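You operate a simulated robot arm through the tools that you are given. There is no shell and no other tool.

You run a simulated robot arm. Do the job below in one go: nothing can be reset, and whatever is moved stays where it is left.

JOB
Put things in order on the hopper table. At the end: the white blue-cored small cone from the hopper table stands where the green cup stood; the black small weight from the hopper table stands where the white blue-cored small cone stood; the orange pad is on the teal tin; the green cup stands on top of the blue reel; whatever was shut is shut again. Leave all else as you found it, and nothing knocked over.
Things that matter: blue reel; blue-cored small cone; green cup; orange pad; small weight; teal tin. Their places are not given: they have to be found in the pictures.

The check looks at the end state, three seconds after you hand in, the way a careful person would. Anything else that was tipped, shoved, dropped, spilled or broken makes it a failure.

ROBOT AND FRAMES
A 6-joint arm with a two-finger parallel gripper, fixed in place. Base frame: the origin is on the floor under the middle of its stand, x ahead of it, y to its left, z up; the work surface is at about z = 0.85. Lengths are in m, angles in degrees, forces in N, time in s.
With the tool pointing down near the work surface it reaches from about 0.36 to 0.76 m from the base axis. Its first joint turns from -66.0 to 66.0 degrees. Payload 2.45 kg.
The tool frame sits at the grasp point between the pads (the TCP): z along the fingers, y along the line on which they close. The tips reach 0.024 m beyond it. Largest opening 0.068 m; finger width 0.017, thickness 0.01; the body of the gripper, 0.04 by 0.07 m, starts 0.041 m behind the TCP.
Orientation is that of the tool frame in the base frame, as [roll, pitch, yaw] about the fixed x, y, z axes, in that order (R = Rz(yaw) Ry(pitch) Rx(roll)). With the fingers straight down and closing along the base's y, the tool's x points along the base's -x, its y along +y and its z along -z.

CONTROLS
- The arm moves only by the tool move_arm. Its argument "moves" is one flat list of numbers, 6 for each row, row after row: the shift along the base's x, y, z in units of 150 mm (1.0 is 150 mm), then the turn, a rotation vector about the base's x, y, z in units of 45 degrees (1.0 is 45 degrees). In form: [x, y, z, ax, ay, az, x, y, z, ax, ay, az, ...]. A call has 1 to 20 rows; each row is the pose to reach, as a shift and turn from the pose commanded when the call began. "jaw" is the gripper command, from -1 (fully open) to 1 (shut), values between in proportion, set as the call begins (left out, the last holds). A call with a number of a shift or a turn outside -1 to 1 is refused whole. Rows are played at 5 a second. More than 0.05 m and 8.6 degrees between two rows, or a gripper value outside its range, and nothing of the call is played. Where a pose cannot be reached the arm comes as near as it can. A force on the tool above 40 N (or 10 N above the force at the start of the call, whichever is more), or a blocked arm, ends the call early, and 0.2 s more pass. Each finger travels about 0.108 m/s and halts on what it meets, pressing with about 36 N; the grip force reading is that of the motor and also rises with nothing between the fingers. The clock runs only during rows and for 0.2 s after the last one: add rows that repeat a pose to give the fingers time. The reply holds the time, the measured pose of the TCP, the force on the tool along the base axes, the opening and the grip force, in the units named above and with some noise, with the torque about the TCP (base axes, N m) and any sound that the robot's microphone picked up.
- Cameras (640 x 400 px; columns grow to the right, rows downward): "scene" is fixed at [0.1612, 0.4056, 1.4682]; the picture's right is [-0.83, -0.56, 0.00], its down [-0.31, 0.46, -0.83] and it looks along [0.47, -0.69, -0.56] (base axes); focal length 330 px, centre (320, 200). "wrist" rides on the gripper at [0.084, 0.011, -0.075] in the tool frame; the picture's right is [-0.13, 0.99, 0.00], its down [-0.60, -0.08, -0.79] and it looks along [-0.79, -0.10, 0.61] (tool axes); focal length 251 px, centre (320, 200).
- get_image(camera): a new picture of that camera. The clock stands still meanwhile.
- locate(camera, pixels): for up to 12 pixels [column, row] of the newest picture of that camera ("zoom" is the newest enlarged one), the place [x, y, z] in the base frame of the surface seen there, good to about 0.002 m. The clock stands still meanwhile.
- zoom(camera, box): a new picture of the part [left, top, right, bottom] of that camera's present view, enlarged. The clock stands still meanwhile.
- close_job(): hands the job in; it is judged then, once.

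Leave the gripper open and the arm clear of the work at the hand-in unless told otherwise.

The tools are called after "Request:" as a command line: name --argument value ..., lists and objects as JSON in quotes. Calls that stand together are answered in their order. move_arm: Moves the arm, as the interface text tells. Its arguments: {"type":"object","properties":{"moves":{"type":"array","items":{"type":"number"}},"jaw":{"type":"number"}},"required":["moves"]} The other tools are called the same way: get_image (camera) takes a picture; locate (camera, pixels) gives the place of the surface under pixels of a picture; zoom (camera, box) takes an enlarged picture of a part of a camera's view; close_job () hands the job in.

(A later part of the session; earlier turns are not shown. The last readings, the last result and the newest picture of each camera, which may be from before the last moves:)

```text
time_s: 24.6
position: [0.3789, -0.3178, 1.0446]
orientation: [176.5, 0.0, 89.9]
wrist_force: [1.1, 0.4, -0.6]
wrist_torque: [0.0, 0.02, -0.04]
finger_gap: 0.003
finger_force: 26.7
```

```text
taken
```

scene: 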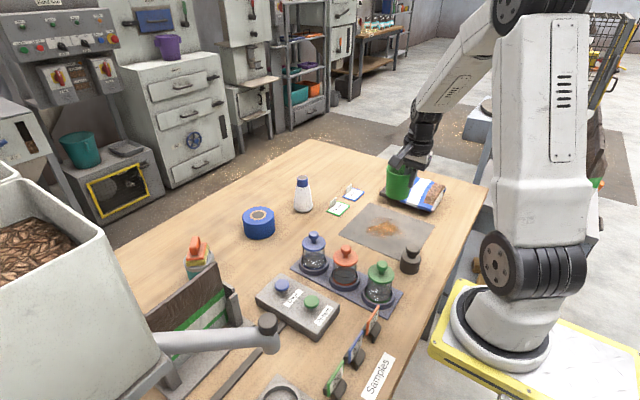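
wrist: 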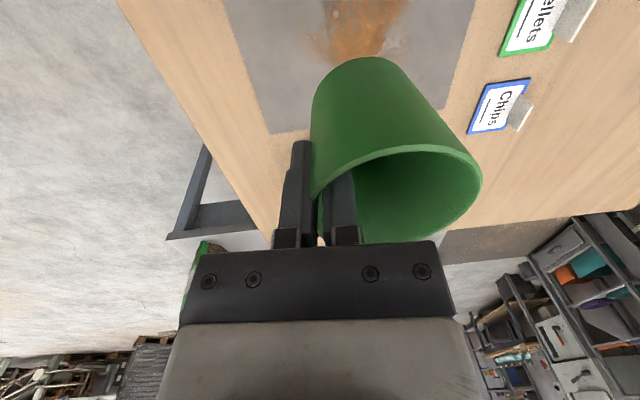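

The cup is held steady and upright. Carrying it to above the reel in three stages at constant height (cup bottom z ≈ 0.985, away from the cone and jars).

Request:
move_arm --moves '[0.1, 0.06, 0, 0, 0, 0, 0.25, 0.16, 0, 0, 0, 0, 0.4, 0.25, 0, 0, 0, 0, 0.55, 0.35, 0, 0, 0, 0, 0.712, 0.447, 0, 0, 0, 0]' --jaw 1

Request:
move_arm --moves '[0.14, 0.09, 0, 0, 0, 0, 0.28, 0.18, 0, 0, 0, 0, 0.42, 0.27, 0, 0, 0, 0, 0.57, 0.36, 0, 0, 0, 0, 0.712, 0.447, 0, 0, 0, 0]' --jaw 1

Request:
move_arm --moves '[0.14, 0.09, 0, 0, 0, 0, 0.28, 0.18, 0, 0, 0, 0, 0.42, 0.27, 0, 0, 0, 0, 0.57, 0.36, 0, 0, 0, 0, 0.712, 0.447, 0, 0, 0, 0, 0.712, 0.447, 0, 0, 0, 0]' --jaw 1

Request:
get_image --camera "wrist"

Request:
get_image --camera "scene"

```text
time_s: 25.8
position: [0.4858, -0.2504, 1.0445]
orientation: [176.5, 0.0, 89.9]
wrist_force: [0.3, -0.2, -0.5]
wrist_torque: [0.0, 0.01, -0.01]
finger_gap: 0.0027
finger_force: 26.5
```

```text
time_s: 27.0
position: [0.5917, -0.1842, 1.0437]
orientation: [176.5, 0.0, 89.9]
wrist_force: [-0.6, 0.4, -0.4]
wrist_torque: [-0.03, 0.04, -0.02]
finger_gap: 0.0029
finger_force: 26.3
```

```text
time_s: 28.4
position: [0.698, -0.1175, 1.0447]
orientation: [176.6, 0.0, 89.8]
wrist_force: [-0.1, -0.5, -0.5]
wrist_torque: [0.03, 0.01, -0.01]
finger_gap: 0.0029
finger_force: 27.0
```

```text
taken
```

wrist: 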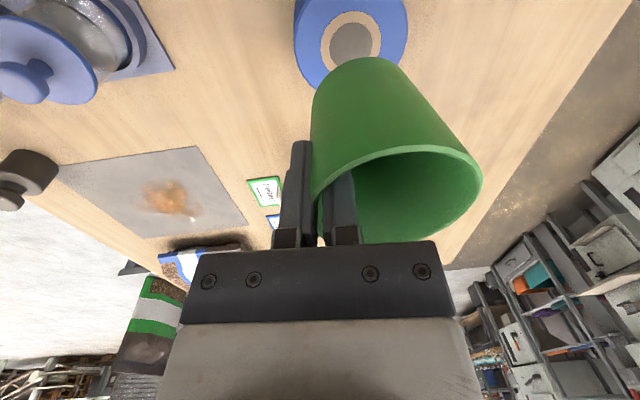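

```text
taken
```

scene: 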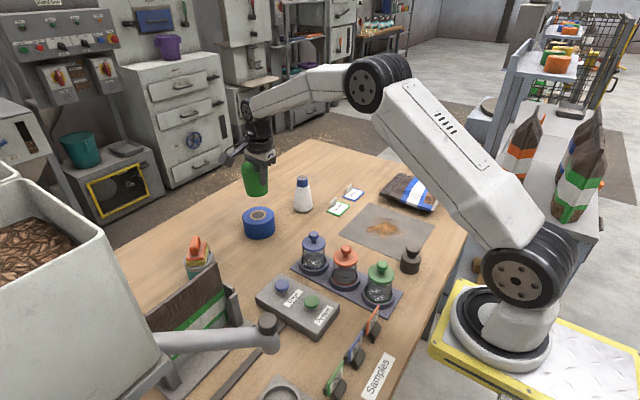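

The cup is above the reel. Checking reel and cup centres from this view: reel edges at (296,40)/(406,35), cup rim (481,185), cup base (372,60).

Request:
locate --camera "wrist" --pixels '[[297, 40], [405, 35], [321, 40], [379, 40], [350, 40], [350, 15], [330, 80], [400, 57], [310, 65], [481, 185], [410, 150], [372, 61]]'

Request:
zoom --camera "scene" --box '[210, 130, 330, 250]'

```text
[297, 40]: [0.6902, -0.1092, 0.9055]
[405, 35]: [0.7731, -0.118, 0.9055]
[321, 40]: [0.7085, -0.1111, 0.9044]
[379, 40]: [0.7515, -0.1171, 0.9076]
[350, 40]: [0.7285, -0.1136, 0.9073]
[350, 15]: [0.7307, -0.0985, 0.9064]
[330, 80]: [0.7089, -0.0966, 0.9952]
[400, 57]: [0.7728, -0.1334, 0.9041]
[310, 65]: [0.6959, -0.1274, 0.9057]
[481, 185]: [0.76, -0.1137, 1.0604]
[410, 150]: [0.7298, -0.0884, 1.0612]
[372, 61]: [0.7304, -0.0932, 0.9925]
```

```text
3.33 times, centred on (270, 190) of scene
```

zoom: 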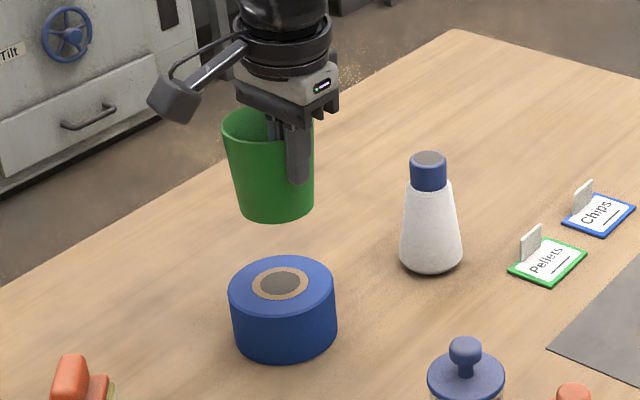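

Reel centre (0.730, -0.120), cup centre (0.726, -0.1215): I'll shift +4 mm x, +1.5 mm y while lowering until just about contact.

Request:
move_arm --moves '[0.027, 0.01, -0.12, 0, 0, 0, 0.027, 0.01, -0.25, 0, 0, 0, 0.027, 0.01, -0.38, 0, 0, 0, 0.027, 0.01, -0.46, 0, 0, 0, 0.027, 0.01, -0.51, 0, 0, 0, 0.027, 0.01, -0.51, 0, 0, 0]' --jaw 1

Request:
zoom --camera "scene" --box '[210, 150, 310, 250]'

Request:
get_image --camera "wrist"

```text
time_s: 29.8
position: [0.7025, -0.1169, 0.9677]
orientation: [176.5, 0.0, 90.0]
wrist_force: [-0.4, 0.3, -0.4]
wrist_torque: [0.0, -0.02, 0.02]
finger_gap: 0.003
finger_force: 26.7
```

```text
4.00 times, centred on (260, 200) of scene
```

zoom: 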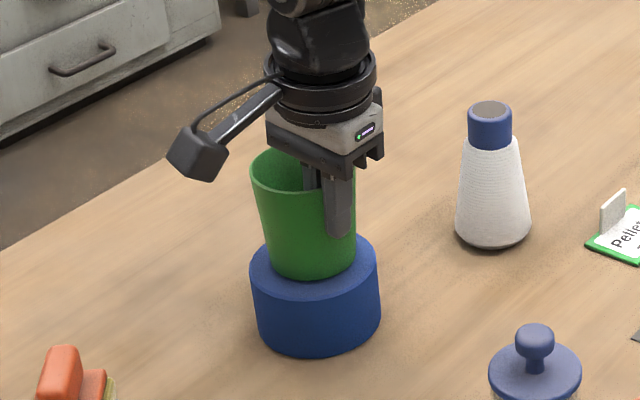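

```text
taken
```

wrist: 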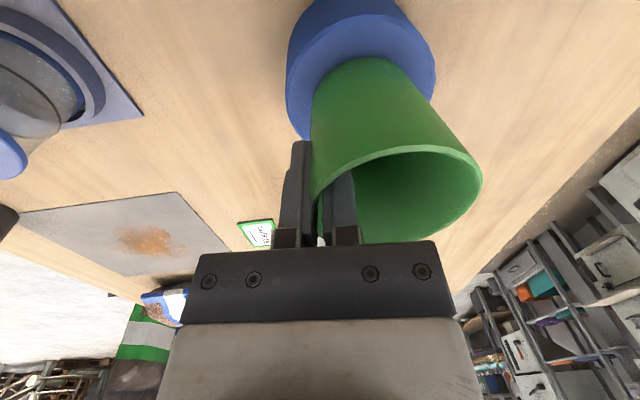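

Nearly touching. Lowering in small steps to find contact.

Request:
move_arm --moves '[0, 0, -0.005, 0, 0, 0, 0, 0, -0.01, 0, 0, 0, 0, 0, -0.014, 0, 0, 0, 0, 0, -0.014, 0, 0, 0]' --jaw 1

```text
time_s: 30.8
position: [0.7036, -0.1167, 0.9663]
orientation: [176.5, -0.1, 90.0]
wrist_force: [0.3, -0.2, -0.5]
wrist_torque: [-0.04, -0.02, 0.02]
finger_gap: 0.0027
finger_force: 26.7
```

Request:
move_arm --moves '[0, 0, -0.003, 0, 0, 0, 0, 0, -0.007, 0, 0, 0, 0, 0, -0.01, 0, 0, 0, 0, 0, -0.01, 0, 0, 0]' --jaw 1

```text
time_s: 31.8
position: [0.7027, -0.1173, 0.9647]
orientation: [176.4, 0.0, 90.0]
wrist_force: [-1.4, 0.8, 6.2]
wrist_torque: [-0.2, -0.15, -0.01]
finger_gap: 0.003
finger_force: 27.2
```

Contact at 6 N. Opening halfway (17 mm each side) to release, then rising vertically.

Request:
move_arm --moves '[0, 0, 0, 0, 0, 0, 0, 0, 0, 0, 0, 0, 0, 0, 0, 0, 0, 0]' --jaw -0.1

Request:
get_image --camera "wrist"

Request:
zoom --camera "scene" --box '[210, 150, 310, 250]'

```text
time_s: 32.6
position: [0.702, -0.1166, 0.9644]
orientation: [176.5, -0.1, 90.1]
wrist_force: [-0.3, 0.3, -0.1]
wrist_torque: [-0.02, -0.05, -0.01]
finger_gap: 0.0376
finger_force: 0.1
```

```text
taken
```

wrist: 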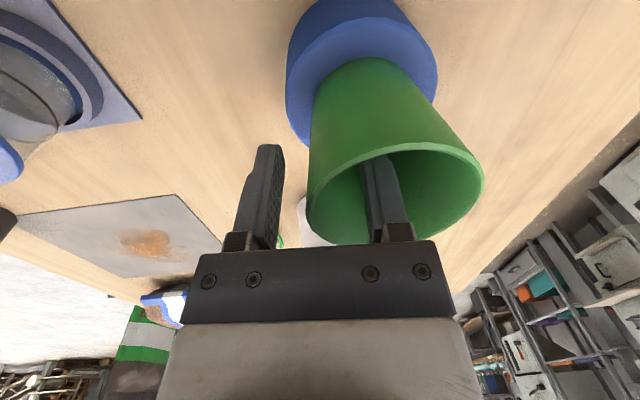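

```text
4.00 times, centred on (260, 200) of scene
```

zoom: 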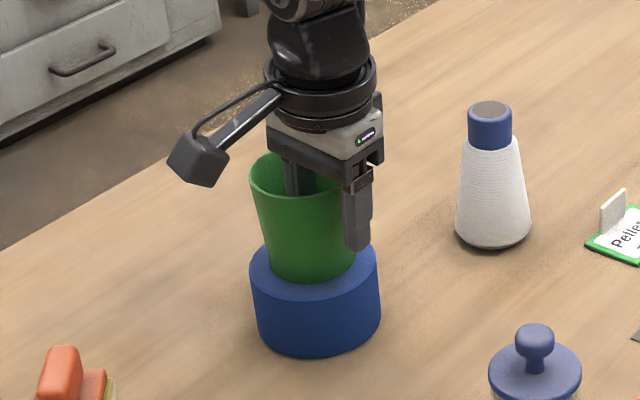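

The cup stands on the reel, free of both fingers. Rising vertically 0.12 m.

Request:
move_arm --moves '[0, 0, 0.1, 0, 0, 0, 0, 0, 0.25, 0, 0, 0, 0, 0, 0.4, 0, 0, 0, 0, 0, 0.6, 0, 0, 0, 0, 0, 0.8, 0, 0, 0, 0, 0, 0.8, 0, 0, 0]' --jaw -0.1

Request:
get_image --camera "wrist"

Request:
zoom --camera "scene" --box '[210, 130, 330, 250]'

```text
time_s: 34.0
position: [0.702, -0.1154, 1.0857]
orientation: [176.6, 0.0, 90.0]
wrist_force: [0.2, 0.0, 0.5]
wrist_torque: [-0.01, -0.02, 0.0]
finger_gap: 0.0373
finger_force: 0.1
```

```text
taken
```

wrist: 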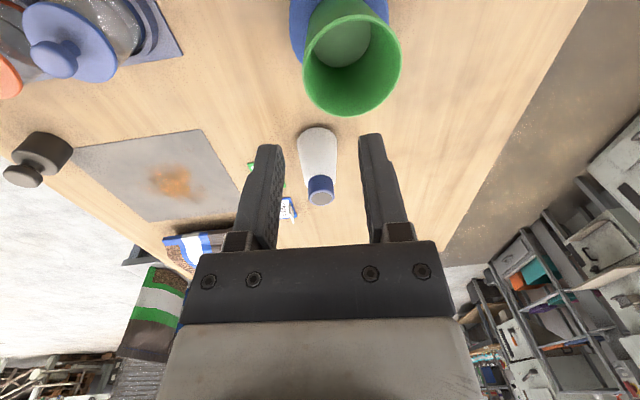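

```text
3.33 times, centred on (270, 190) of scene
```

zoom: 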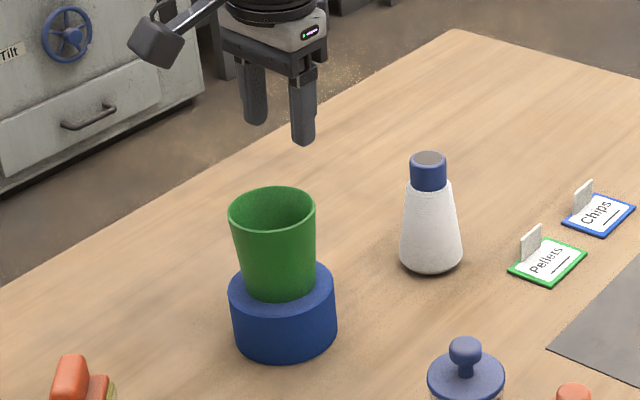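

Cup stands well on the reel. Now the cone: zooming at it (around (320,170)) to find its axis.

Request:
zoom --camera "wrist" --box '[280, 115, 360, 215]'

Request:
locate --camera "wrist" --pixels '[[308, 188], [333, 186], [321, 198], [320, 180], [321, 190], [301, 150], [337, 145], [318, 130], [299, 140], [335, 135], [305, 172], [335, 168]]'

Request:
zoom --camera "scene" --box '[280, 165, 330, 220]'

Request:
locate --camera "zoom" --pixels '[[310, 100], [270, 100], [350, 100], [310, 140], [310, 165], [310, 310], [250, 290], [380, 290], [275, 175], [350, 170], [310, 345], [310, 120]]'

```text
4.00 times, centred on (320, 165) of wrist
```

zoom: 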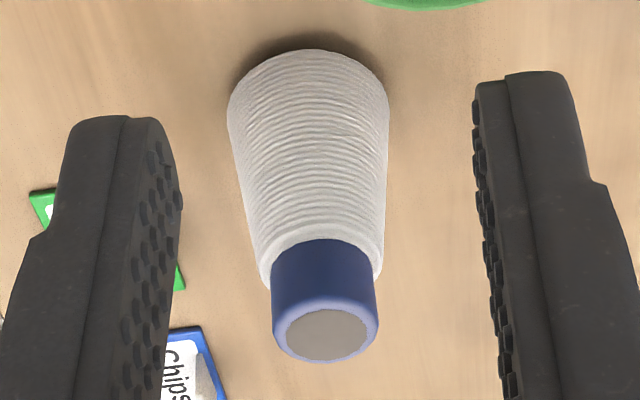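

```text
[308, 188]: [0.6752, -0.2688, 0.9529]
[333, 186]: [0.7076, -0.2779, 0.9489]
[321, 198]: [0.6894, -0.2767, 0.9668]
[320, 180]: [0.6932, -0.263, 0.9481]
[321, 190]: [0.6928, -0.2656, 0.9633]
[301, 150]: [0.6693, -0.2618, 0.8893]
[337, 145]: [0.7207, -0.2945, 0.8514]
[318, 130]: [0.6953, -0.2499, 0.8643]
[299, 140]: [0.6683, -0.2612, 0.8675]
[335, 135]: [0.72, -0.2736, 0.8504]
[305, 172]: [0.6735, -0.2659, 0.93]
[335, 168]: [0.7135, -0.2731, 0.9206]
```

```text
7.27 times, centred on (305, 192) of scene
```

zoom: 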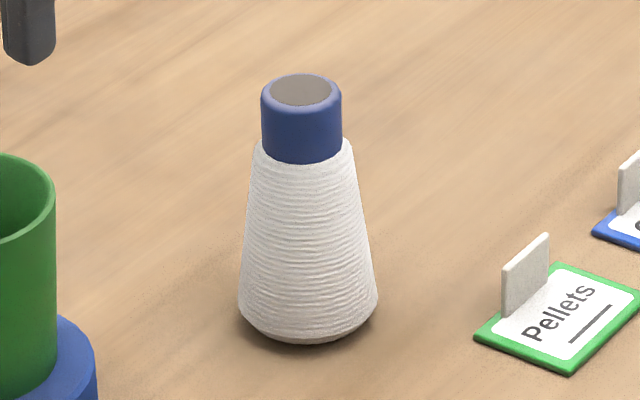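

```text
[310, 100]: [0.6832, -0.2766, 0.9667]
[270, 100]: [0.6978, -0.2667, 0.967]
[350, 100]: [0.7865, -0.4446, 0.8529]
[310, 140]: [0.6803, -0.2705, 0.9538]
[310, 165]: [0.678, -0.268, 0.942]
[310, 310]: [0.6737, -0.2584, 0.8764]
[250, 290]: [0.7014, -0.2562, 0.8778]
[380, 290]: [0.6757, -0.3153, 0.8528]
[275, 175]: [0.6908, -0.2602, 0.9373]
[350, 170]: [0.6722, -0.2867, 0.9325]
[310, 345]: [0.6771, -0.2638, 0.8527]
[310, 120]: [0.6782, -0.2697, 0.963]
```

The cone's core is centred near (0.691, -0.280), Ø ≈ 33 mm, top z ≈ 0.967, shoulder of the white yarn at ≈ 0.940. I'll level the tool, open fully and move toward it staying above the cup's rim, then re-measure closer.

Request:
move_arm --moves '[-0.02, -0.16, 0, 0, 0.03, 0, -0.04, -0.32, 0, 0, 0.06, 0, -0.06, -0.48, 0, 0, 0.078, 0, -0.073, -0.64, 0, 0, 0.078, 0, -0.073, -0.8, -0.1, 0, 0.078, 0, -0.073, -0.8, -0.2, 0, 0.078, 0, -0.073, -0.8, -0.2, 0, 0.078, 0]' --jaw -1

Request:
get_image --camera "wrist"

Request:
zoom --camera "wrist" --box '[270, 50, 390, 160]'

```text
time_s: 35.6
position: [0.6908, -0.2361, 1.0556]
orientation: [-180.0, 0.0, 90.0]
wrist_force: [0.2, -0.4, -0.1]
wrist_torque: [-0.04, -0.02, -0.03]
finger_gap: 0.0682
finger_force: 0.0
```

```text
taken
```

wrist: 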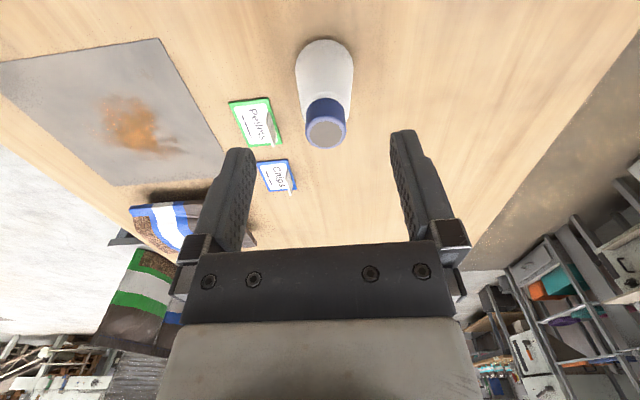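

```text
3.64 times, centred on (330, 105) of wrist
```

zoom: 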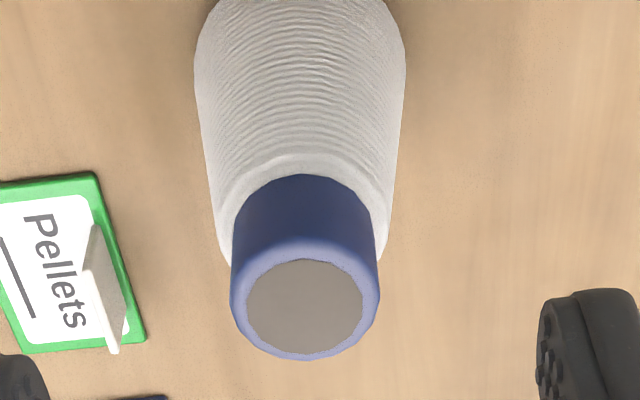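

Sampling the top ring of the core and the yarn shoulder in this zoom.

Request:
locate --camera "zoom" --pixels '[[236, 295], [374, 295], [305, 248], [305, 354], [305, 305], [236, 250], [372, 250], [302, 185], [300, 170], [223, 240], [388, 235], [300, 215]]'

```text
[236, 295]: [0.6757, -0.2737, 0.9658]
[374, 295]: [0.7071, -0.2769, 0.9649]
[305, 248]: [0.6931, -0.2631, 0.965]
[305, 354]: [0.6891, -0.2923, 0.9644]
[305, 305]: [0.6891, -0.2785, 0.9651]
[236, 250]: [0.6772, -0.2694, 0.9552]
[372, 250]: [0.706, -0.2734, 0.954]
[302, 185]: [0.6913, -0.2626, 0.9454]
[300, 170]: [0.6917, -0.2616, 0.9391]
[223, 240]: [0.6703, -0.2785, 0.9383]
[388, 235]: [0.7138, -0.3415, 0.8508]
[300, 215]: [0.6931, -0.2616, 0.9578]
```

Core centre (0.6912, -0.278), radius 16 mm. Moving over it and descending so the tips stop at z ≈ 0.945, just above the yarn shoulder.

Request:
move_arm --moves '[-0.001, -0.14, 0, 0, 0, 0, -0.001, -0.284, 0, 0, 0, 0, -0.001, -0.284, -0.15, 0, 0, 0, -0.001, -0.284, -0.3, 0, 0, 0, -0.001, -0.284, -0.45, 0, 0, 0, -0.001, -0.284, -0.573, 0, 0, 0, -0.001, -0.284, -0.573, 0, 0, 0]' --jaw -1

Request:
get_image --camera "wrist"

Request:
zoom --camera "scene" --box '[230, 130, 350, 250]'

```text
time_s: 37.2
position: [0.6899, -0.2764, 0.9681]
orientation: [180.0, -0.1, 90.0]
wrist_force: [-0.2, 0.0, -0.3]
wrist_torque: [-0.01, -0.01, 0.02]
finger_gap: 0.0679
finger_force: 0.0
```

```text
taken
```

wrist: 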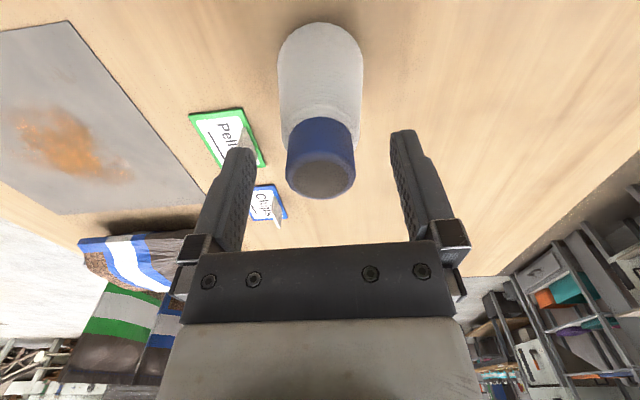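

```text
3.33 times, centred on (290, 190) of scene
```

zoom: 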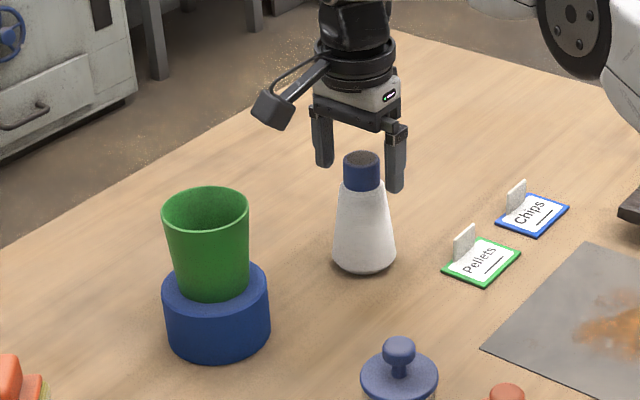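

The core is centred between the fingers. Closing.

Request:
move_arm --moves '[0, 0, 0, 0, 0, 0, 0, 0, 0, 0, 0, 0, 0, 0, 0, 0, 0, 0]' --jaw 1

Request:
get_image --camera "wrist"

```text
time_s: 38.0
position: [0.6901, -0.2773, 0.9686]
orientation: [-180.0, 0.0, 90.0]
wrist_force: [0.1, 0.1, 0.5]
wrist_torque: [0.03, -0.04, 0.0]
finger_gap: 0.0325
finger_force: 36.1
```

```text
taken
```

wrist: 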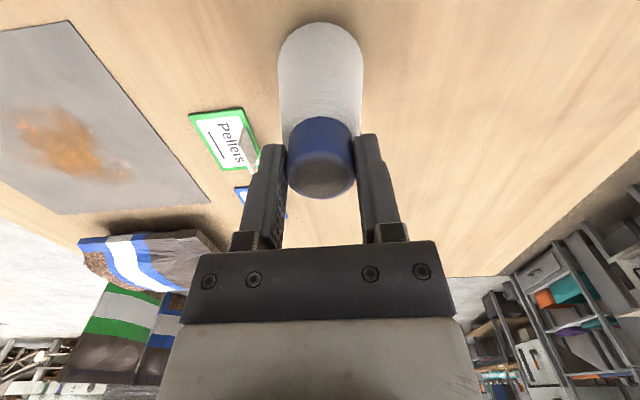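

Gripped at 32.5 mm. Lifting 0.1 m.

Request:
move_arm --moves '[0, 0, 0.04, 0, 0, 0, 0, 0, 0.15, 0, 0, 0, 0, 0, 0.3, 0, 0, 0, 0, 0, 0.48, 0, 0, 0, 0, 0, 0.667, 0, 0, 0, 0, 0, 0.667, 0, 0, 0]' --jaw 1

Request:
get_image --camera "wrist"

Request:
zoom --camera "scene" --box '[230, 110, 350, 230]'

```text
time_s: 39.4
position: [0.6917, -0.2805, 1.0702]
orientation: [-180.0, -0.1, 89.9]
wrist_force: [-0.3, -0.2, -1.3]
wrist_torque: [-0.01, 0.01, 0.0]
finger_gap: 0.0324
finger_force: 36.0
```

```text
taken
```

wrist: 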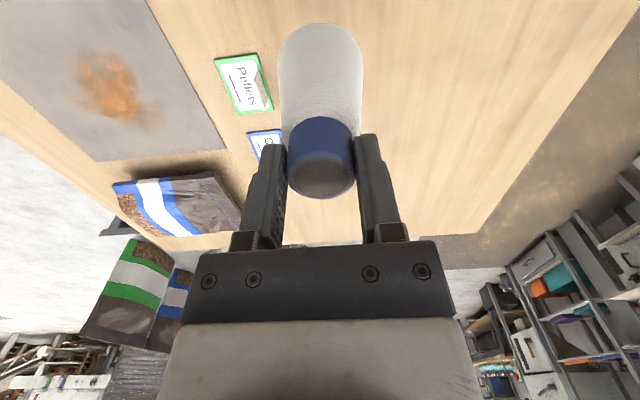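

```text
3.33 times, centred on (290, 170) of scene
```

zoom: 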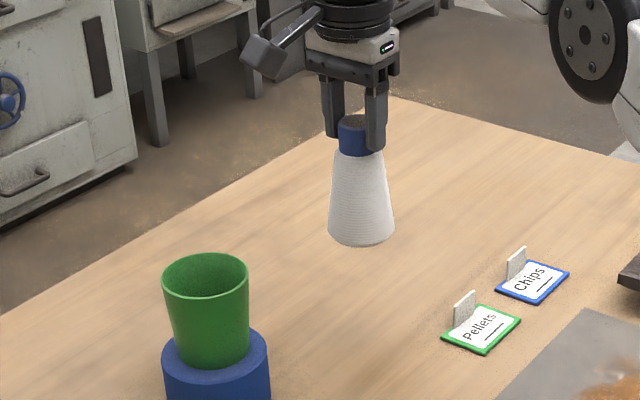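

The cone hangs straight. Carrying it to above the cup's original place (0.410, -0.318).

Request:
move_arm --moves '[-0.13, -0.02, 0, 0, 0, 0, -0.3, -0.043, 0, 0, 0, 0, -0.47, -0.067, 0, 0, 0, 0, -0.64, -0.09, 0, 0, 0, 0, -0.81, -0.115, 0, 0, 0, 0, -0.9377, -0.1333, 0, 0, 0, 0]' --jaw 1

Request:
move_arm --moves '[-0.13, -0.02, 0, 0, 0, 0, -0.3, -0.043, 0, 0, 0, 0, -0.47, -0.067, 0, 0, 0, 0, -0.64, -0.09, 0, 0, 0, 0, -0.81, -0.115, 0, 0, 0, 0, -0.9377, -0.1333, 0, 0, 0, 0, -0.9377, -0.1333, 0, 0, 0, 0]' --jaw 1

Request:
get_image --camera "wrist"

Request:
get_image --camera "scene"

```text
time_s: 40.8
position: [0.5506, -0.2994, 1.0683]
orientation: [179.9, 0.0, 89.9]
wrist_force: [0.0, -0.2, -2.3]
wrist_torque: [0.02, 0.0, 0.0]
finger_gap: 0.0329
finger_force: 35.5
```

```text
time_s: 42.4
position: [0.4102, -0.3193, 1.0671]
orientation: [179.9, -0.1, 89.9]
wrist_force: [-1.0, -0.6, -2.0]
wrist_torque: [0.0, -0.03, -0.03]
finger_gap: 0.0328
finger_force: 35.8
```

```text
taken
```

wrist: 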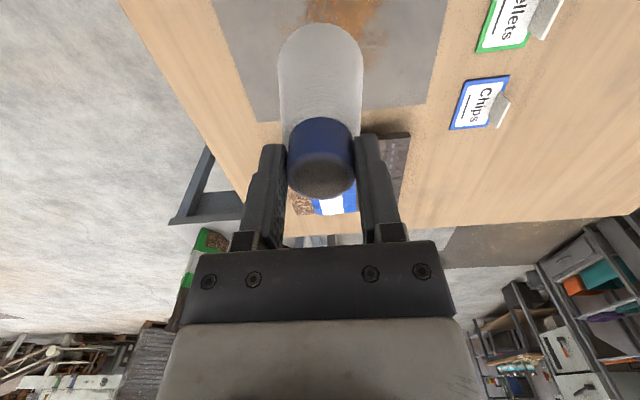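

```text
taken
```

scene: 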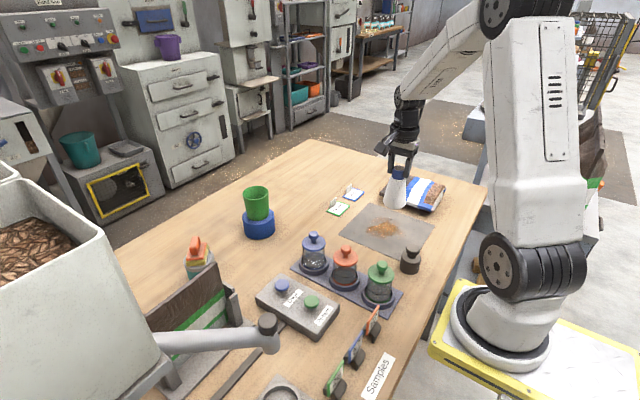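

Lowering the cone toward the mat; contact expected around TCP z ≈ 0.970.

Request:
move_arm --moves '[0, 0, -0.15, 0, 0, 0, 0, 0, -0.3, 0, 0, 0, 0, 0, -0.45, 0, 0, 0, 0, 0, -0.57, 0, 0, 0, 0, 0, -0.635, 0, 0, 0, 0, 0, -0.645, 0, 0, 0, 0, 0, -0.645, 0, 0, 0]' --jaw 1

Request:
get_image --camera "wrist"

Request:
zoom --camera "scene" --box '[340, 150, 460, 270]'

```text
time_s: 44.0
position: [0.4096, -0.3178, 0.973]
orientation: [179.9, -0.1, 90.1]
wrist_force: [0.3, 0.4, -1.4]
wrist_torque: [0.02, 0.01, 0.01]
finger_gap: 0.0324
finger_force: 36.0
```

```text
taken
```

wrist: 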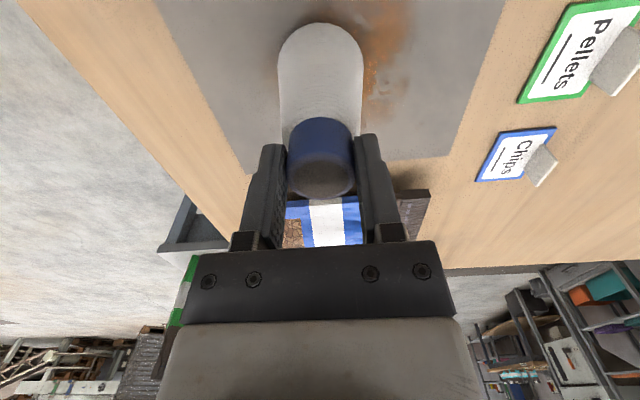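

```text
3.33 times, centred on (400, 210) of scene
```

zoom: 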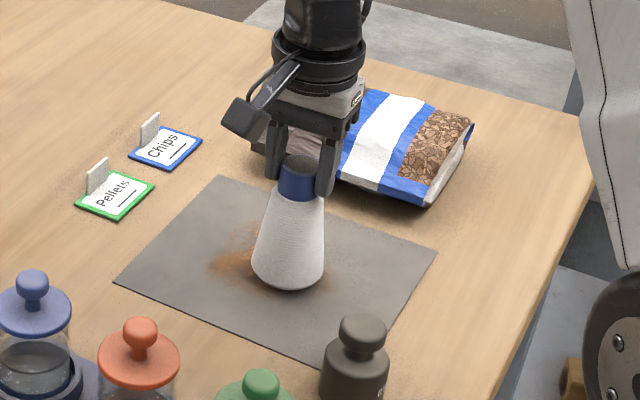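

Close to the mat. Stepping down in sub-millimetre rows to find contact.

Request:
move_arm --moves '[0, 0, -0.004, 0, 0, 0, 0, 0, -0.008, 0, 0, 0, 0, 0, -0.012, 0, 0, 0, 0, 0, -0.012, 0, 0, 0]' --jaw 1

```text
time_s: 45.0
position: [0.4113, -0.3179, 0.9698]
orientation: [180.0, 0.0, 90.0]
wrist_force: [0.3, -0.6, -2.4]
wrist_torque: [0.0, 0.02, -0.04]
finger_gap: 0.0326
finger_force: 35.7
```

Request:
move_arm --moves '[0, 0, -0.004, 0, 0, 0, 0, 0, -0.008, 0, 0, 0, 0, 0, -0.01, 0, 0, 0, 0, 0, -0.01, 0, 0, 0]' --jaw 1

```text
time_s: 46.0
position: [0.4105, -0.3174, 0.9682]
orientation: [180.0, 0.0, 90.0]
wrist_force: [0.0, -0.4, -1.3]
wrist_torque: [-0.01, 0.01, -0.02]
finger_gap: 0.0325
finger_force: 36.1
```

No contact yet; another 1.5 mm.

Request:
move_arm --moves '[0, 0, -0.003, 0, 0, 0, 0, 0, -0.006, 0, 0, 0, 0, 0, -0.009, 0, 0, 0, 0, 0, -0.009, 0, 0, 0]' --jaw 1

```text
time_s: 47.0
position: [0.4109, -0.3187, 0.9686]
orientation: [180.0, 0.1, 90.0]
wrist_force: [-5.8, 0.8, 16.8]
wrist_torque: [0.13, 0.59, 0.02]
finger_gap: 0.033
finger_force: 36.0
```

Contact (about 17 N). Easing up 0.6 mm to relieve the press, then releasing.

Request:
move_arm --moves '[0, 0, 0.003, 0, 0, 0, 0, 0, 0.004, 0, 0, 0, 0, 0, 0.004, 0, 0, 0]' --jaw 1

Request:
move_arm --moves '[0, 0, 0, 0, 0, 0, 0, 0, 0, 0, 0, 0, 0, 0, 0, 0, 0, 0]' --jaw -1

Request:
get_image --camera "wrist"

Request:
zoom --camera "scene" --box '[340, 150, 460, 270]'

```text
time_s: 47.8
position: [0.4095, -0.319, 0.9683]
orientation: [-180.0, 0.0, 89.9]
wrist_force: [-1.7, 5.0, 20.6]
wrist_torque: [0.35, 0.05, -0.02]
finger_gap: 0.0327
finger_force: 35.9
```

```text
time_s: 48.6
position: [0.4107, -0.3183, 0.9695]
orientation: [180.0, 0.1, 90.0]
wrist_force: [-0.1, -0.4, -1.0]
wrist_torque: [-0.02, 0.02, -0.01]
finger_gap: 0.0679
finger_force: 0.0
```

```text
taken
```

wrist: 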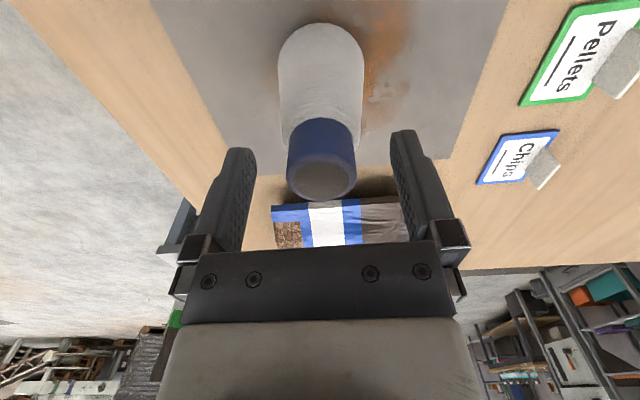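

```text
3.33 times, centred on (400, 210) of scene
```

zoom: 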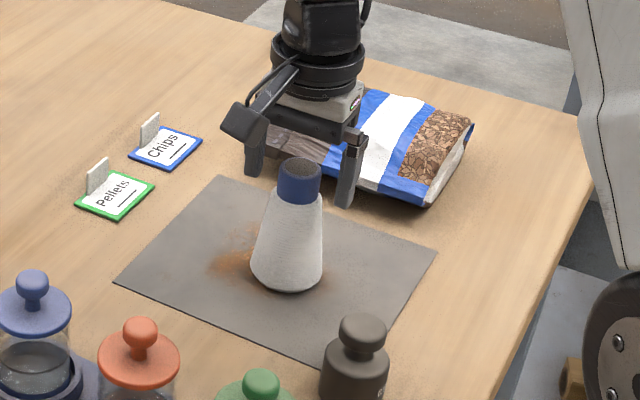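

The cone stands where the cup was. Rising 0.1 m and checking it and the weight.

Request:
move_arm --moves '[0, 0, 0.08, 0, 0, 0, 0, 0, 0.22, 0, 0, 0, 0, 0, 0.38, 0, 0, 0, 0, 0, 0.55, 0, 0, 0, 0, 0, 0.7, 0, 0, 0, 0, 0, 0.7, 0, 0, 0]' --jaw -1

Request:
get_image --camera "wrist"

Request:
zoom --camera "scene" --box '[340, 150, 460, 280]'

Request:
locate --camera "zoom" --pixels '[[293, 185], [293, 280], [370, 330], [345, 335], [395, 340], [370, 365], [325, 375], [405, 385], [365, 320], [365, 395], [330, 395], [398, 395]]'

```text
time_s: 50.0
position: [0.4097, -0.3186, 1.075]
orientation: [180.0, 0.1, 90.0]
wrist_force: [0.1, -0.3, -0.4]
wrist_torque: [0.01, 0.03, 0.02]
finger_gap: 0.0679
finger_force: 0.1
```

```text
taken
```

wrist: 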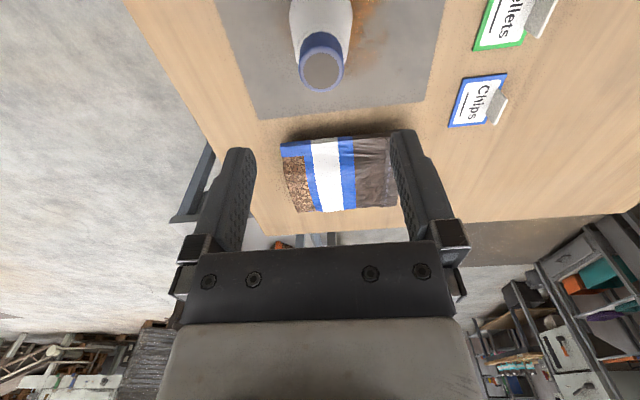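

```text
3.08 times, centred on (400, 215) of scene
```

zoom: 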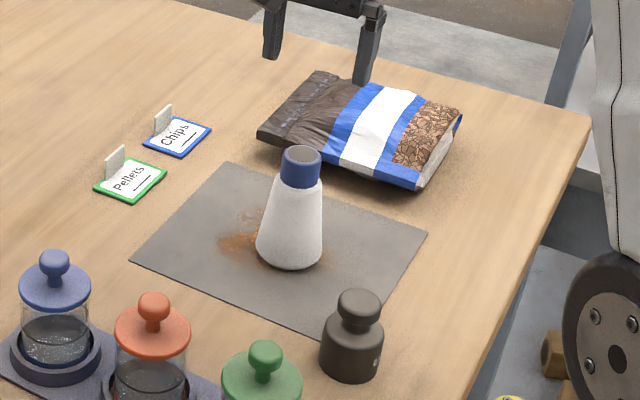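

```text
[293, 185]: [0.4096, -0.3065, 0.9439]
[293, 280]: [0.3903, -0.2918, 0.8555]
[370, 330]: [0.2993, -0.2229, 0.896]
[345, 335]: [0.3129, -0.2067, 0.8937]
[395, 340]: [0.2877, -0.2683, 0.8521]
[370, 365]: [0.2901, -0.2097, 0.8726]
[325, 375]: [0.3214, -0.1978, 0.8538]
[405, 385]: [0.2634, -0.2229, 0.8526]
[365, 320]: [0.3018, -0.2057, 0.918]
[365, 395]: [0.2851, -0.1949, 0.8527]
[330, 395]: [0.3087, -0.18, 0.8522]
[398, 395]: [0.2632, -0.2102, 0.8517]
```

The cone is upright in place. Now zooming the scene onto the black weight (~(410,260)).

Request:
zoom --camera "scene" --box '[385, 235, 435, 280]'

Request:
locate --camera "scene" --pixels '[[410, 245], [410, 249], [403, 249], [417, 249], [410, 258], [402, 262], [419, 262], [410, 264], [410, 271], [402, 268], [418, 268], [410, 253]]'

```text
8.89 times, centred on (410, 258) of scene
```

zoom: 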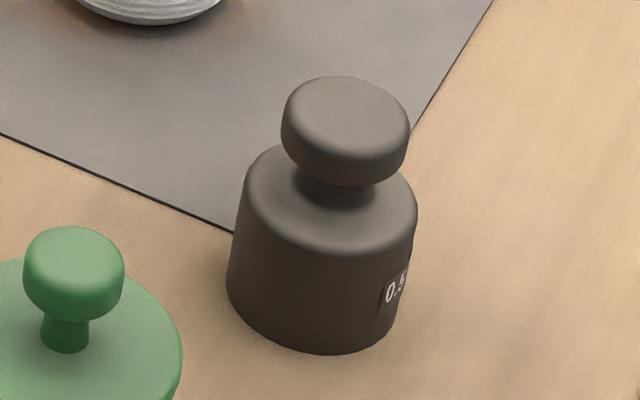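

```text
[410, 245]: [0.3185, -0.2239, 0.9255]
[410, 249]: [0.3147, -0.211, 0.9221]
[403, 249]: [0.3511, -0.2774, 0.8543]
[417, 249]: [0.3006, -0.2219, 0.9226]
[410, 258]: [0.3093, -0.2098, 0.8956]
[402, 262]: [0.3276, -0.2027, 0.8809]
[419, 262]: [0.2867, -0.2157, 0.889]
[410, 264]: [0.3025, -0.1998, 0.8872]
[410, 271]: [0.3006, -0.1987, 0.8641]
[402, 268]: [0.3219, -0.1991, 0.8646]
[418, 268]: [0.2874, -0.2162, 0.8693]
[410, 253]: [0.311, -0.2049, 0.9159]
```

Locating knob and body points in this zoom.

Request:
locate --camera "zoom" --pixels '[[347, 118], [290, 115], [405, 118], [347, 82], [347, 150], [347, 178], [235, 260], [405, 270], [320, 260], [310, 335], [270, 180], [400, 210]]'

```text
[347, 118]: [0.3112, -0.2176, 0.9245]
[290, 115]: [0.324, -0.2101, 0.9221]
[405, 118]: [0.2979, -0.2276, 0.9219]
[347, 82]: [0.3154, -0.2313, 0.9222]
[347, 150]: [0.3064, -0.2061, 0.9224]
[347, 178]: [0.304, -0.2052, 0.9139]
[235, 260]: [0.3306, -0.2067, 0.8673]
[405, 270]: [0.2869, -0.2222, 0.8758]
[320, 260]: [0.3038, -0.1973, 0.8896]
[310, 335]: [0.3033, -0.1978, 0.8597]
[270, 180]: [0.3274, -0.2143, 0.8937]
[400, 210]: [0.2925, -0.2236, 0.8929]
```

The weight's centre is about (0.311, -0.219), body Ø ≈ 47 mm, shoulder z ≈ 0.895, knob top z ≈ 0.925. I'll move over it and turn the tool back +90° so it closes along y with the camera toward -x, clear of the green jar.

Request:
move_arm --moves '[-0.05, 0.05, 0, 0, 0, 0.16, -0.11, 0.11, 0, 0, 0, 0.33, -0.167, 0.167, 0, 0, 0, 0.5, -0.22, 0.22, 0, 0, 0, 0.67, -0.28, 0.28, 0, 0, 0, 0.83, -0.333, 0.333, 0, 0, 0, 1.0]' --jaw -1

Request:
move_arm --moves '[-0.05, 0.05, 0, 0, 0, 0.16, -0.11, 0.11, 0, 0, 0, 0.33, -0.167, 0.167, 0, 0, 0, 0.5, -0.22, 0.22, 0, 0, 0, 0.67, -0.28, 0.28, 0, 0, 0, 0.83, -0.33, 0.327, 0, 0, 0, 1.0, -0.33, 0.327, 0, 0, 0, 1.0]' --jaw -1

Request:
get_image --camera "wrist"

Request:
get_image --camera "scene"

```text
time_s: 51.4
position: [0.3594, -0.269, 1.0738]
orientation: [180.0, 0.0, 135.1]
wrist_force: [0.4, -0.4, 0.1]
wrist_torque: [-0.01, 0.0, -0.01]
finger_gap: 0.0678
finger_force: 0.1
```

```text
time_s: 53.0
position: [0.3105, -0.2188, 1.073]
orientation: [180.0, 0.1, -179.9]
wrist_force: [-0.4, -1.2, 0.2]
wrist_torque: [0.01, 0.01, 0.0]
finger_gap: 0.0681
finger_force: 0.1
```

```text
taken
```

wrist: 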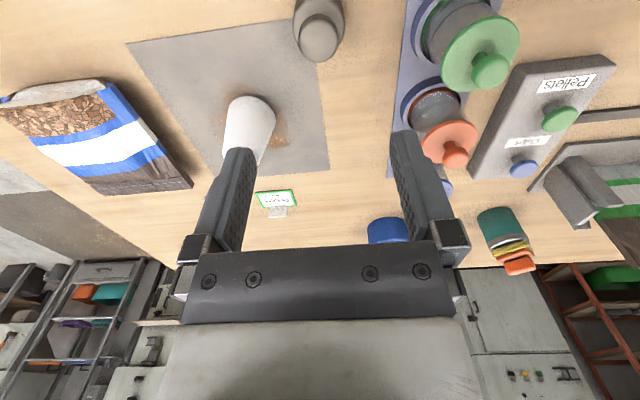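

```text
taken
```

scene: 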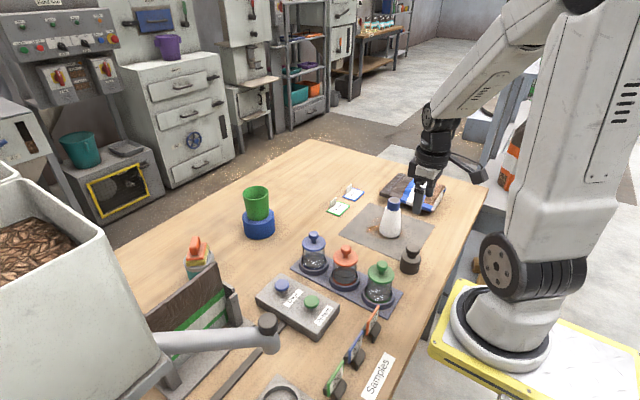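

In the wrist view the weight is at (319,35). I'll confirm its centre from here.

Request:
zoom --camera "wrist" --box '[270, 0, 370, 80]'

Request:
locate --camera "wrist" --pixels '[[298, 40], [340, 38], [319, 58], [319, 20], [319, 40], [294, 15], [343, 15], [305, 28], [335, 26], [319, 10]]'

```text
5.00 times, centred on (320, 40) of wrist
```

zoom: 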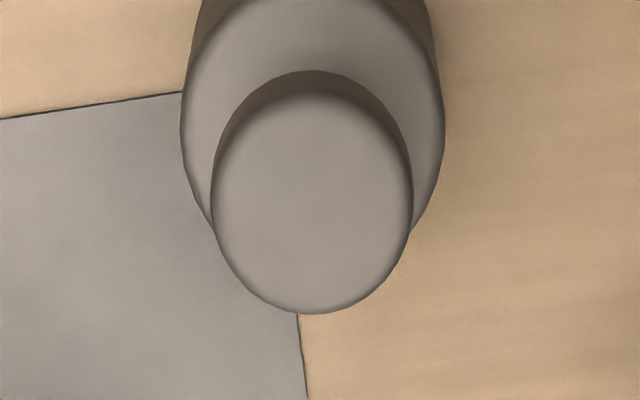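

```text
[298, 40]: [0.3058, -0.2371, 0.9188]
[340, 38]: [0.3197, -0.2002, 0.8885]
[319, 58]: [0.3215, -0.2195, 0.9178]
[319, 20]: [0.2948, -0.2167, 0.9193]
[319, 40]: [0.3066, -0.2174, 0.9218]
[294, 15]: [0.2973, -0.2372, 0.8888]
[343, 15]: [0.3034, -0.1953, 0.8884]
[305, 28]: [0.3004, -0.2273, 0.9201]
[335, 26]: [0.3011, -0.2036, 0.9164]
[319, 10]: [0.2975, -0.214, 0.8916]
```

Request:
locate --camera "zoom" --pixels '[[220, 200], [406, 190], [312, 95], [312, 306], [312, 200], [187, 130], [439, 120], [200, 190], [425, 190], [312, 80], [312, 60], [312, 5]]'

```text
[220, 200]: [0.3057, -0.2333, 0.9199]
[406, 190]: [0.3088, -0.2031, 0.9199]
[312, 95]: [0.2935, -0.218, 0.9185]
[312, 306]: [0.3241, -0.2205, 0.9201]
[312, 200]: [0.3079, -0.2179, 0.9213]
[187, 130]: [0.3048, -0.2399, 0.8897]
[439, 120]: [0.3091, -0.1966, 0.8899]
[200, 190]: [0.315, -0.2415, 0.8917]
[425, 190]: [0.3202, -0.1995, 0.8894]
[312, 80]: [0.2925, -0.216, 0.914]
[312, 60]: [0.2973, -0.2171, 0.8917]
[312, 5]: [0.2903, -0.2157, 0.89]
```

Weight centre ≈ (0.310, -0.2185), shoulder z ≈ 0.890. Descending in two stages to TCP z ≈ 0.888 around the body.

Request:
move_arm --moves '[-0.005, 0.003, -0.2, 0, 0, 0, -0.005, 0.003, -0.4, 0, 0, 0, -0.005, 0.003, -0.6, 0, 0, 0, -0.005, 0.003, -0.8, 0, 0, 0, -0.005, 0.003, -0.8, 0, 0, 0]' --jaw -1

Request:
get_image --camera "wrist"

Request:
zoom --camera "scene" --box '[350, 180, 490, 300]'

```text
time_s: 54.2
position: [0.312, -0.2186, 0.9543]
orientation: [-180.0, 0.1, 180.0]
wrist_force: [-0.4, 0.0, 0.4]
wrist_torque: [0.03, -0.03, 0.02]
finger_gap: 0.068
finger_force: 0.0
```

```text
taken
```

wrist: 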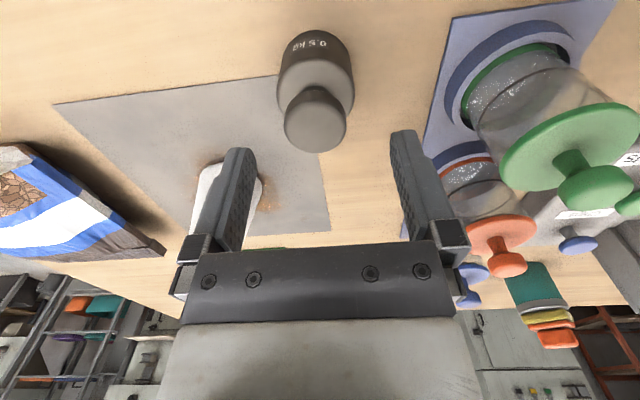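

```text
3.33 times, centred on (420, 240) of scene
```

zoom: 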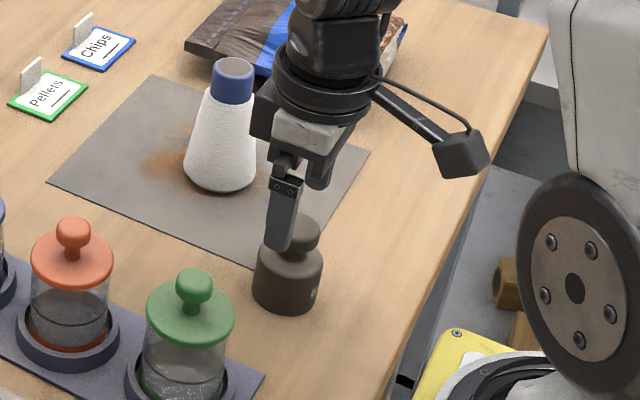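

The weight is labelled 0.5 kg. I'll re-measure its centre from this close view ((316,118) knob, (315,75) body).

Request:
zoom --camera "wrist" --box '[265, 20, 365, 160]'

Request:
locate --camera "wrist" --pixels '[[287, 122], [345, 120], [316, 100], [316, 148], [316, 122], [280, 80], [351, 75], [315, 65], [281, 60], [348, 55]]'

```text
2.86 times, centred on (315, 90) of wrist
```

zoom: 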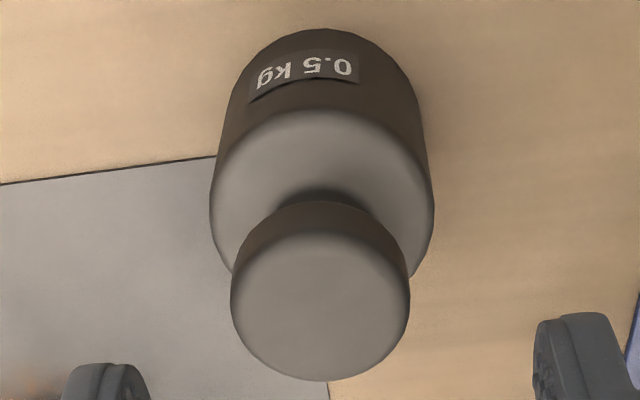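

```text
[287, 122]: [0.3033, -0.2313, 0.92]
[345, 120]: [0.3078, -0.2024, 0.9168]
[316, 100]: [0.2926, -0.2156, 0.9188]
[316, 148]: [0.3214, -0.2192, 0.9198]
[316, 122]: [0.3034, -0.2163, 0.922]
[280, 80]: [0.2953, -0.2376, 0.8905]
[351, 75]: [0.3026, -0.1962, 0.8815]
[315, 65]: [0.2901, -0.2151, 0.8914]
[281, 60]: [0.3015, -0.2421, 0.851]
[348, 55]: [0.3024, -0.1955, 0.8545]
```

Centre refined to about (0.3085, -0.218). Descending the remaining 65 mm.

Request:
move_arm --moves '[-0.009, 0.0035, -0.12, 0, 0, 0, -0.009, 0.0035, -0.24, 0, 0, 0, -0.009, 0.0035, -0.35, 0, 0, 0, -0.009, 0.0035, -0.435, 0, 0, 0, -0.009, 0.0035, -0.435, 0, 0, 0]' --jaw -1

Request:
get_image --camera "wrist"

Request:
zoom --camera "scene" --box '[350, 180, 490, 300]'

```text
time_s: 55.4
position: [0.308, -0.2173, 0.8882]
orientation: [-180.0, 0.0, 180.0]
wrist_force: [-0.2, -0.6, 1.1]
wrist_torque: [-0.01, -0.01, -0.01]
finger_gap: 0.0682
finger_force: 0.0
```

```text
taken
```

wrist: 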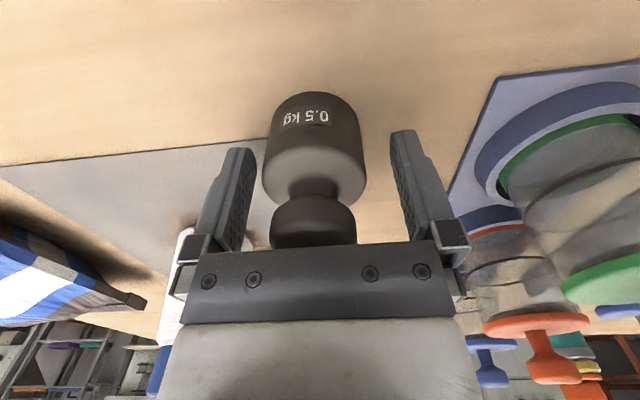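

```text
3.33 times, centred on (420, 240) of scene
```

zoom: 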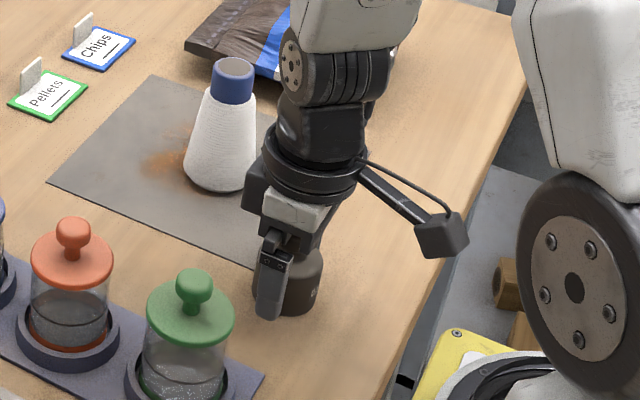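

The weight's body is between the fingers with the knob clear beneath the gripper body. Closing.

Request:
move_arm --moves '[0, 0, 0, 0, 0, 0, 0, 0, 0, 0, 0, 0, 0, 0, 0, 0, 0, 0]' --jaw 1

Request:
get_image --camera "wrist"

```text
time_s: 56.2
position: [0.3069, -0.2182, 0.8889]
orientation: [179.9, 0.0, -180.0]
wrist_force: [0.8, -2.5, -0.7]
wrist_torque: [-0.05, -0.07, 0.0]
finger_gap: 0.0472
finger_force: 35.5
```

```text
taken
```

wrist: 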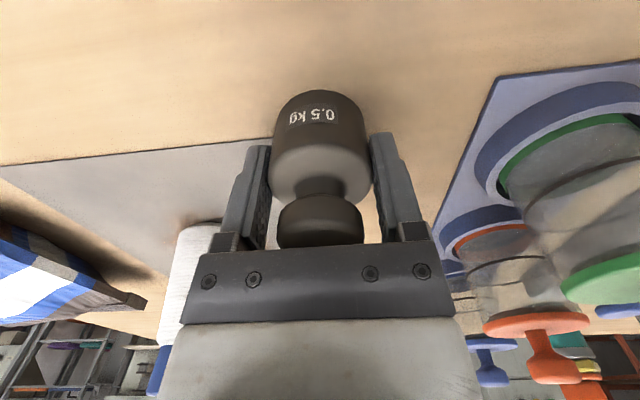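

Held at a 47 mm gap. Lifting straight up 0.15 m so that everything clears the cone and jars.

Request:
move_arm --moves '[0, 0, 0.03, 0, 0, 0, 0, 0, 0.12, 0, 0, 0, 0, 0, 0.28, 0, 0, 0, 0, 0, 0.46, 0, 0, 0, 0, 0, 0.64, 0, 0, 0, 0, 0, 0.82, 0, 0, 0, 0, 0, 1.0, 0, 0, 0, 0, 0, 1.0, 0, 0, 0]' --jaw 1

Request:
get_image --camera "wrist"

Request:
get_image --camera "scene"

```text
time_s: 58.0
position: [0.3092, -0.2182, 1.0398]
orientation: [-179.9, 0.1, -179.9]
wrist_force: [0.0, -0.1, -4.5]
wrist_torque: [0.01, 0.01, -0.02]
finger_gap: 0.047
finger_force: 36.1
```

```text
taken
```

wrist: 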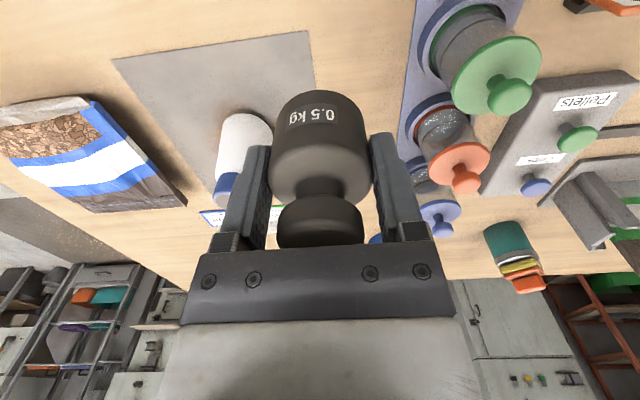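

```text
taken
```

scene: 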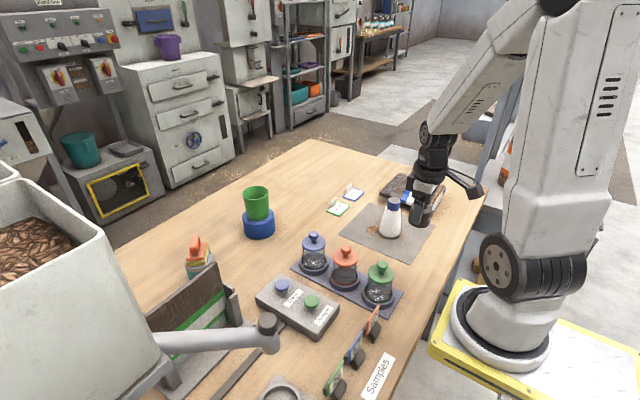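

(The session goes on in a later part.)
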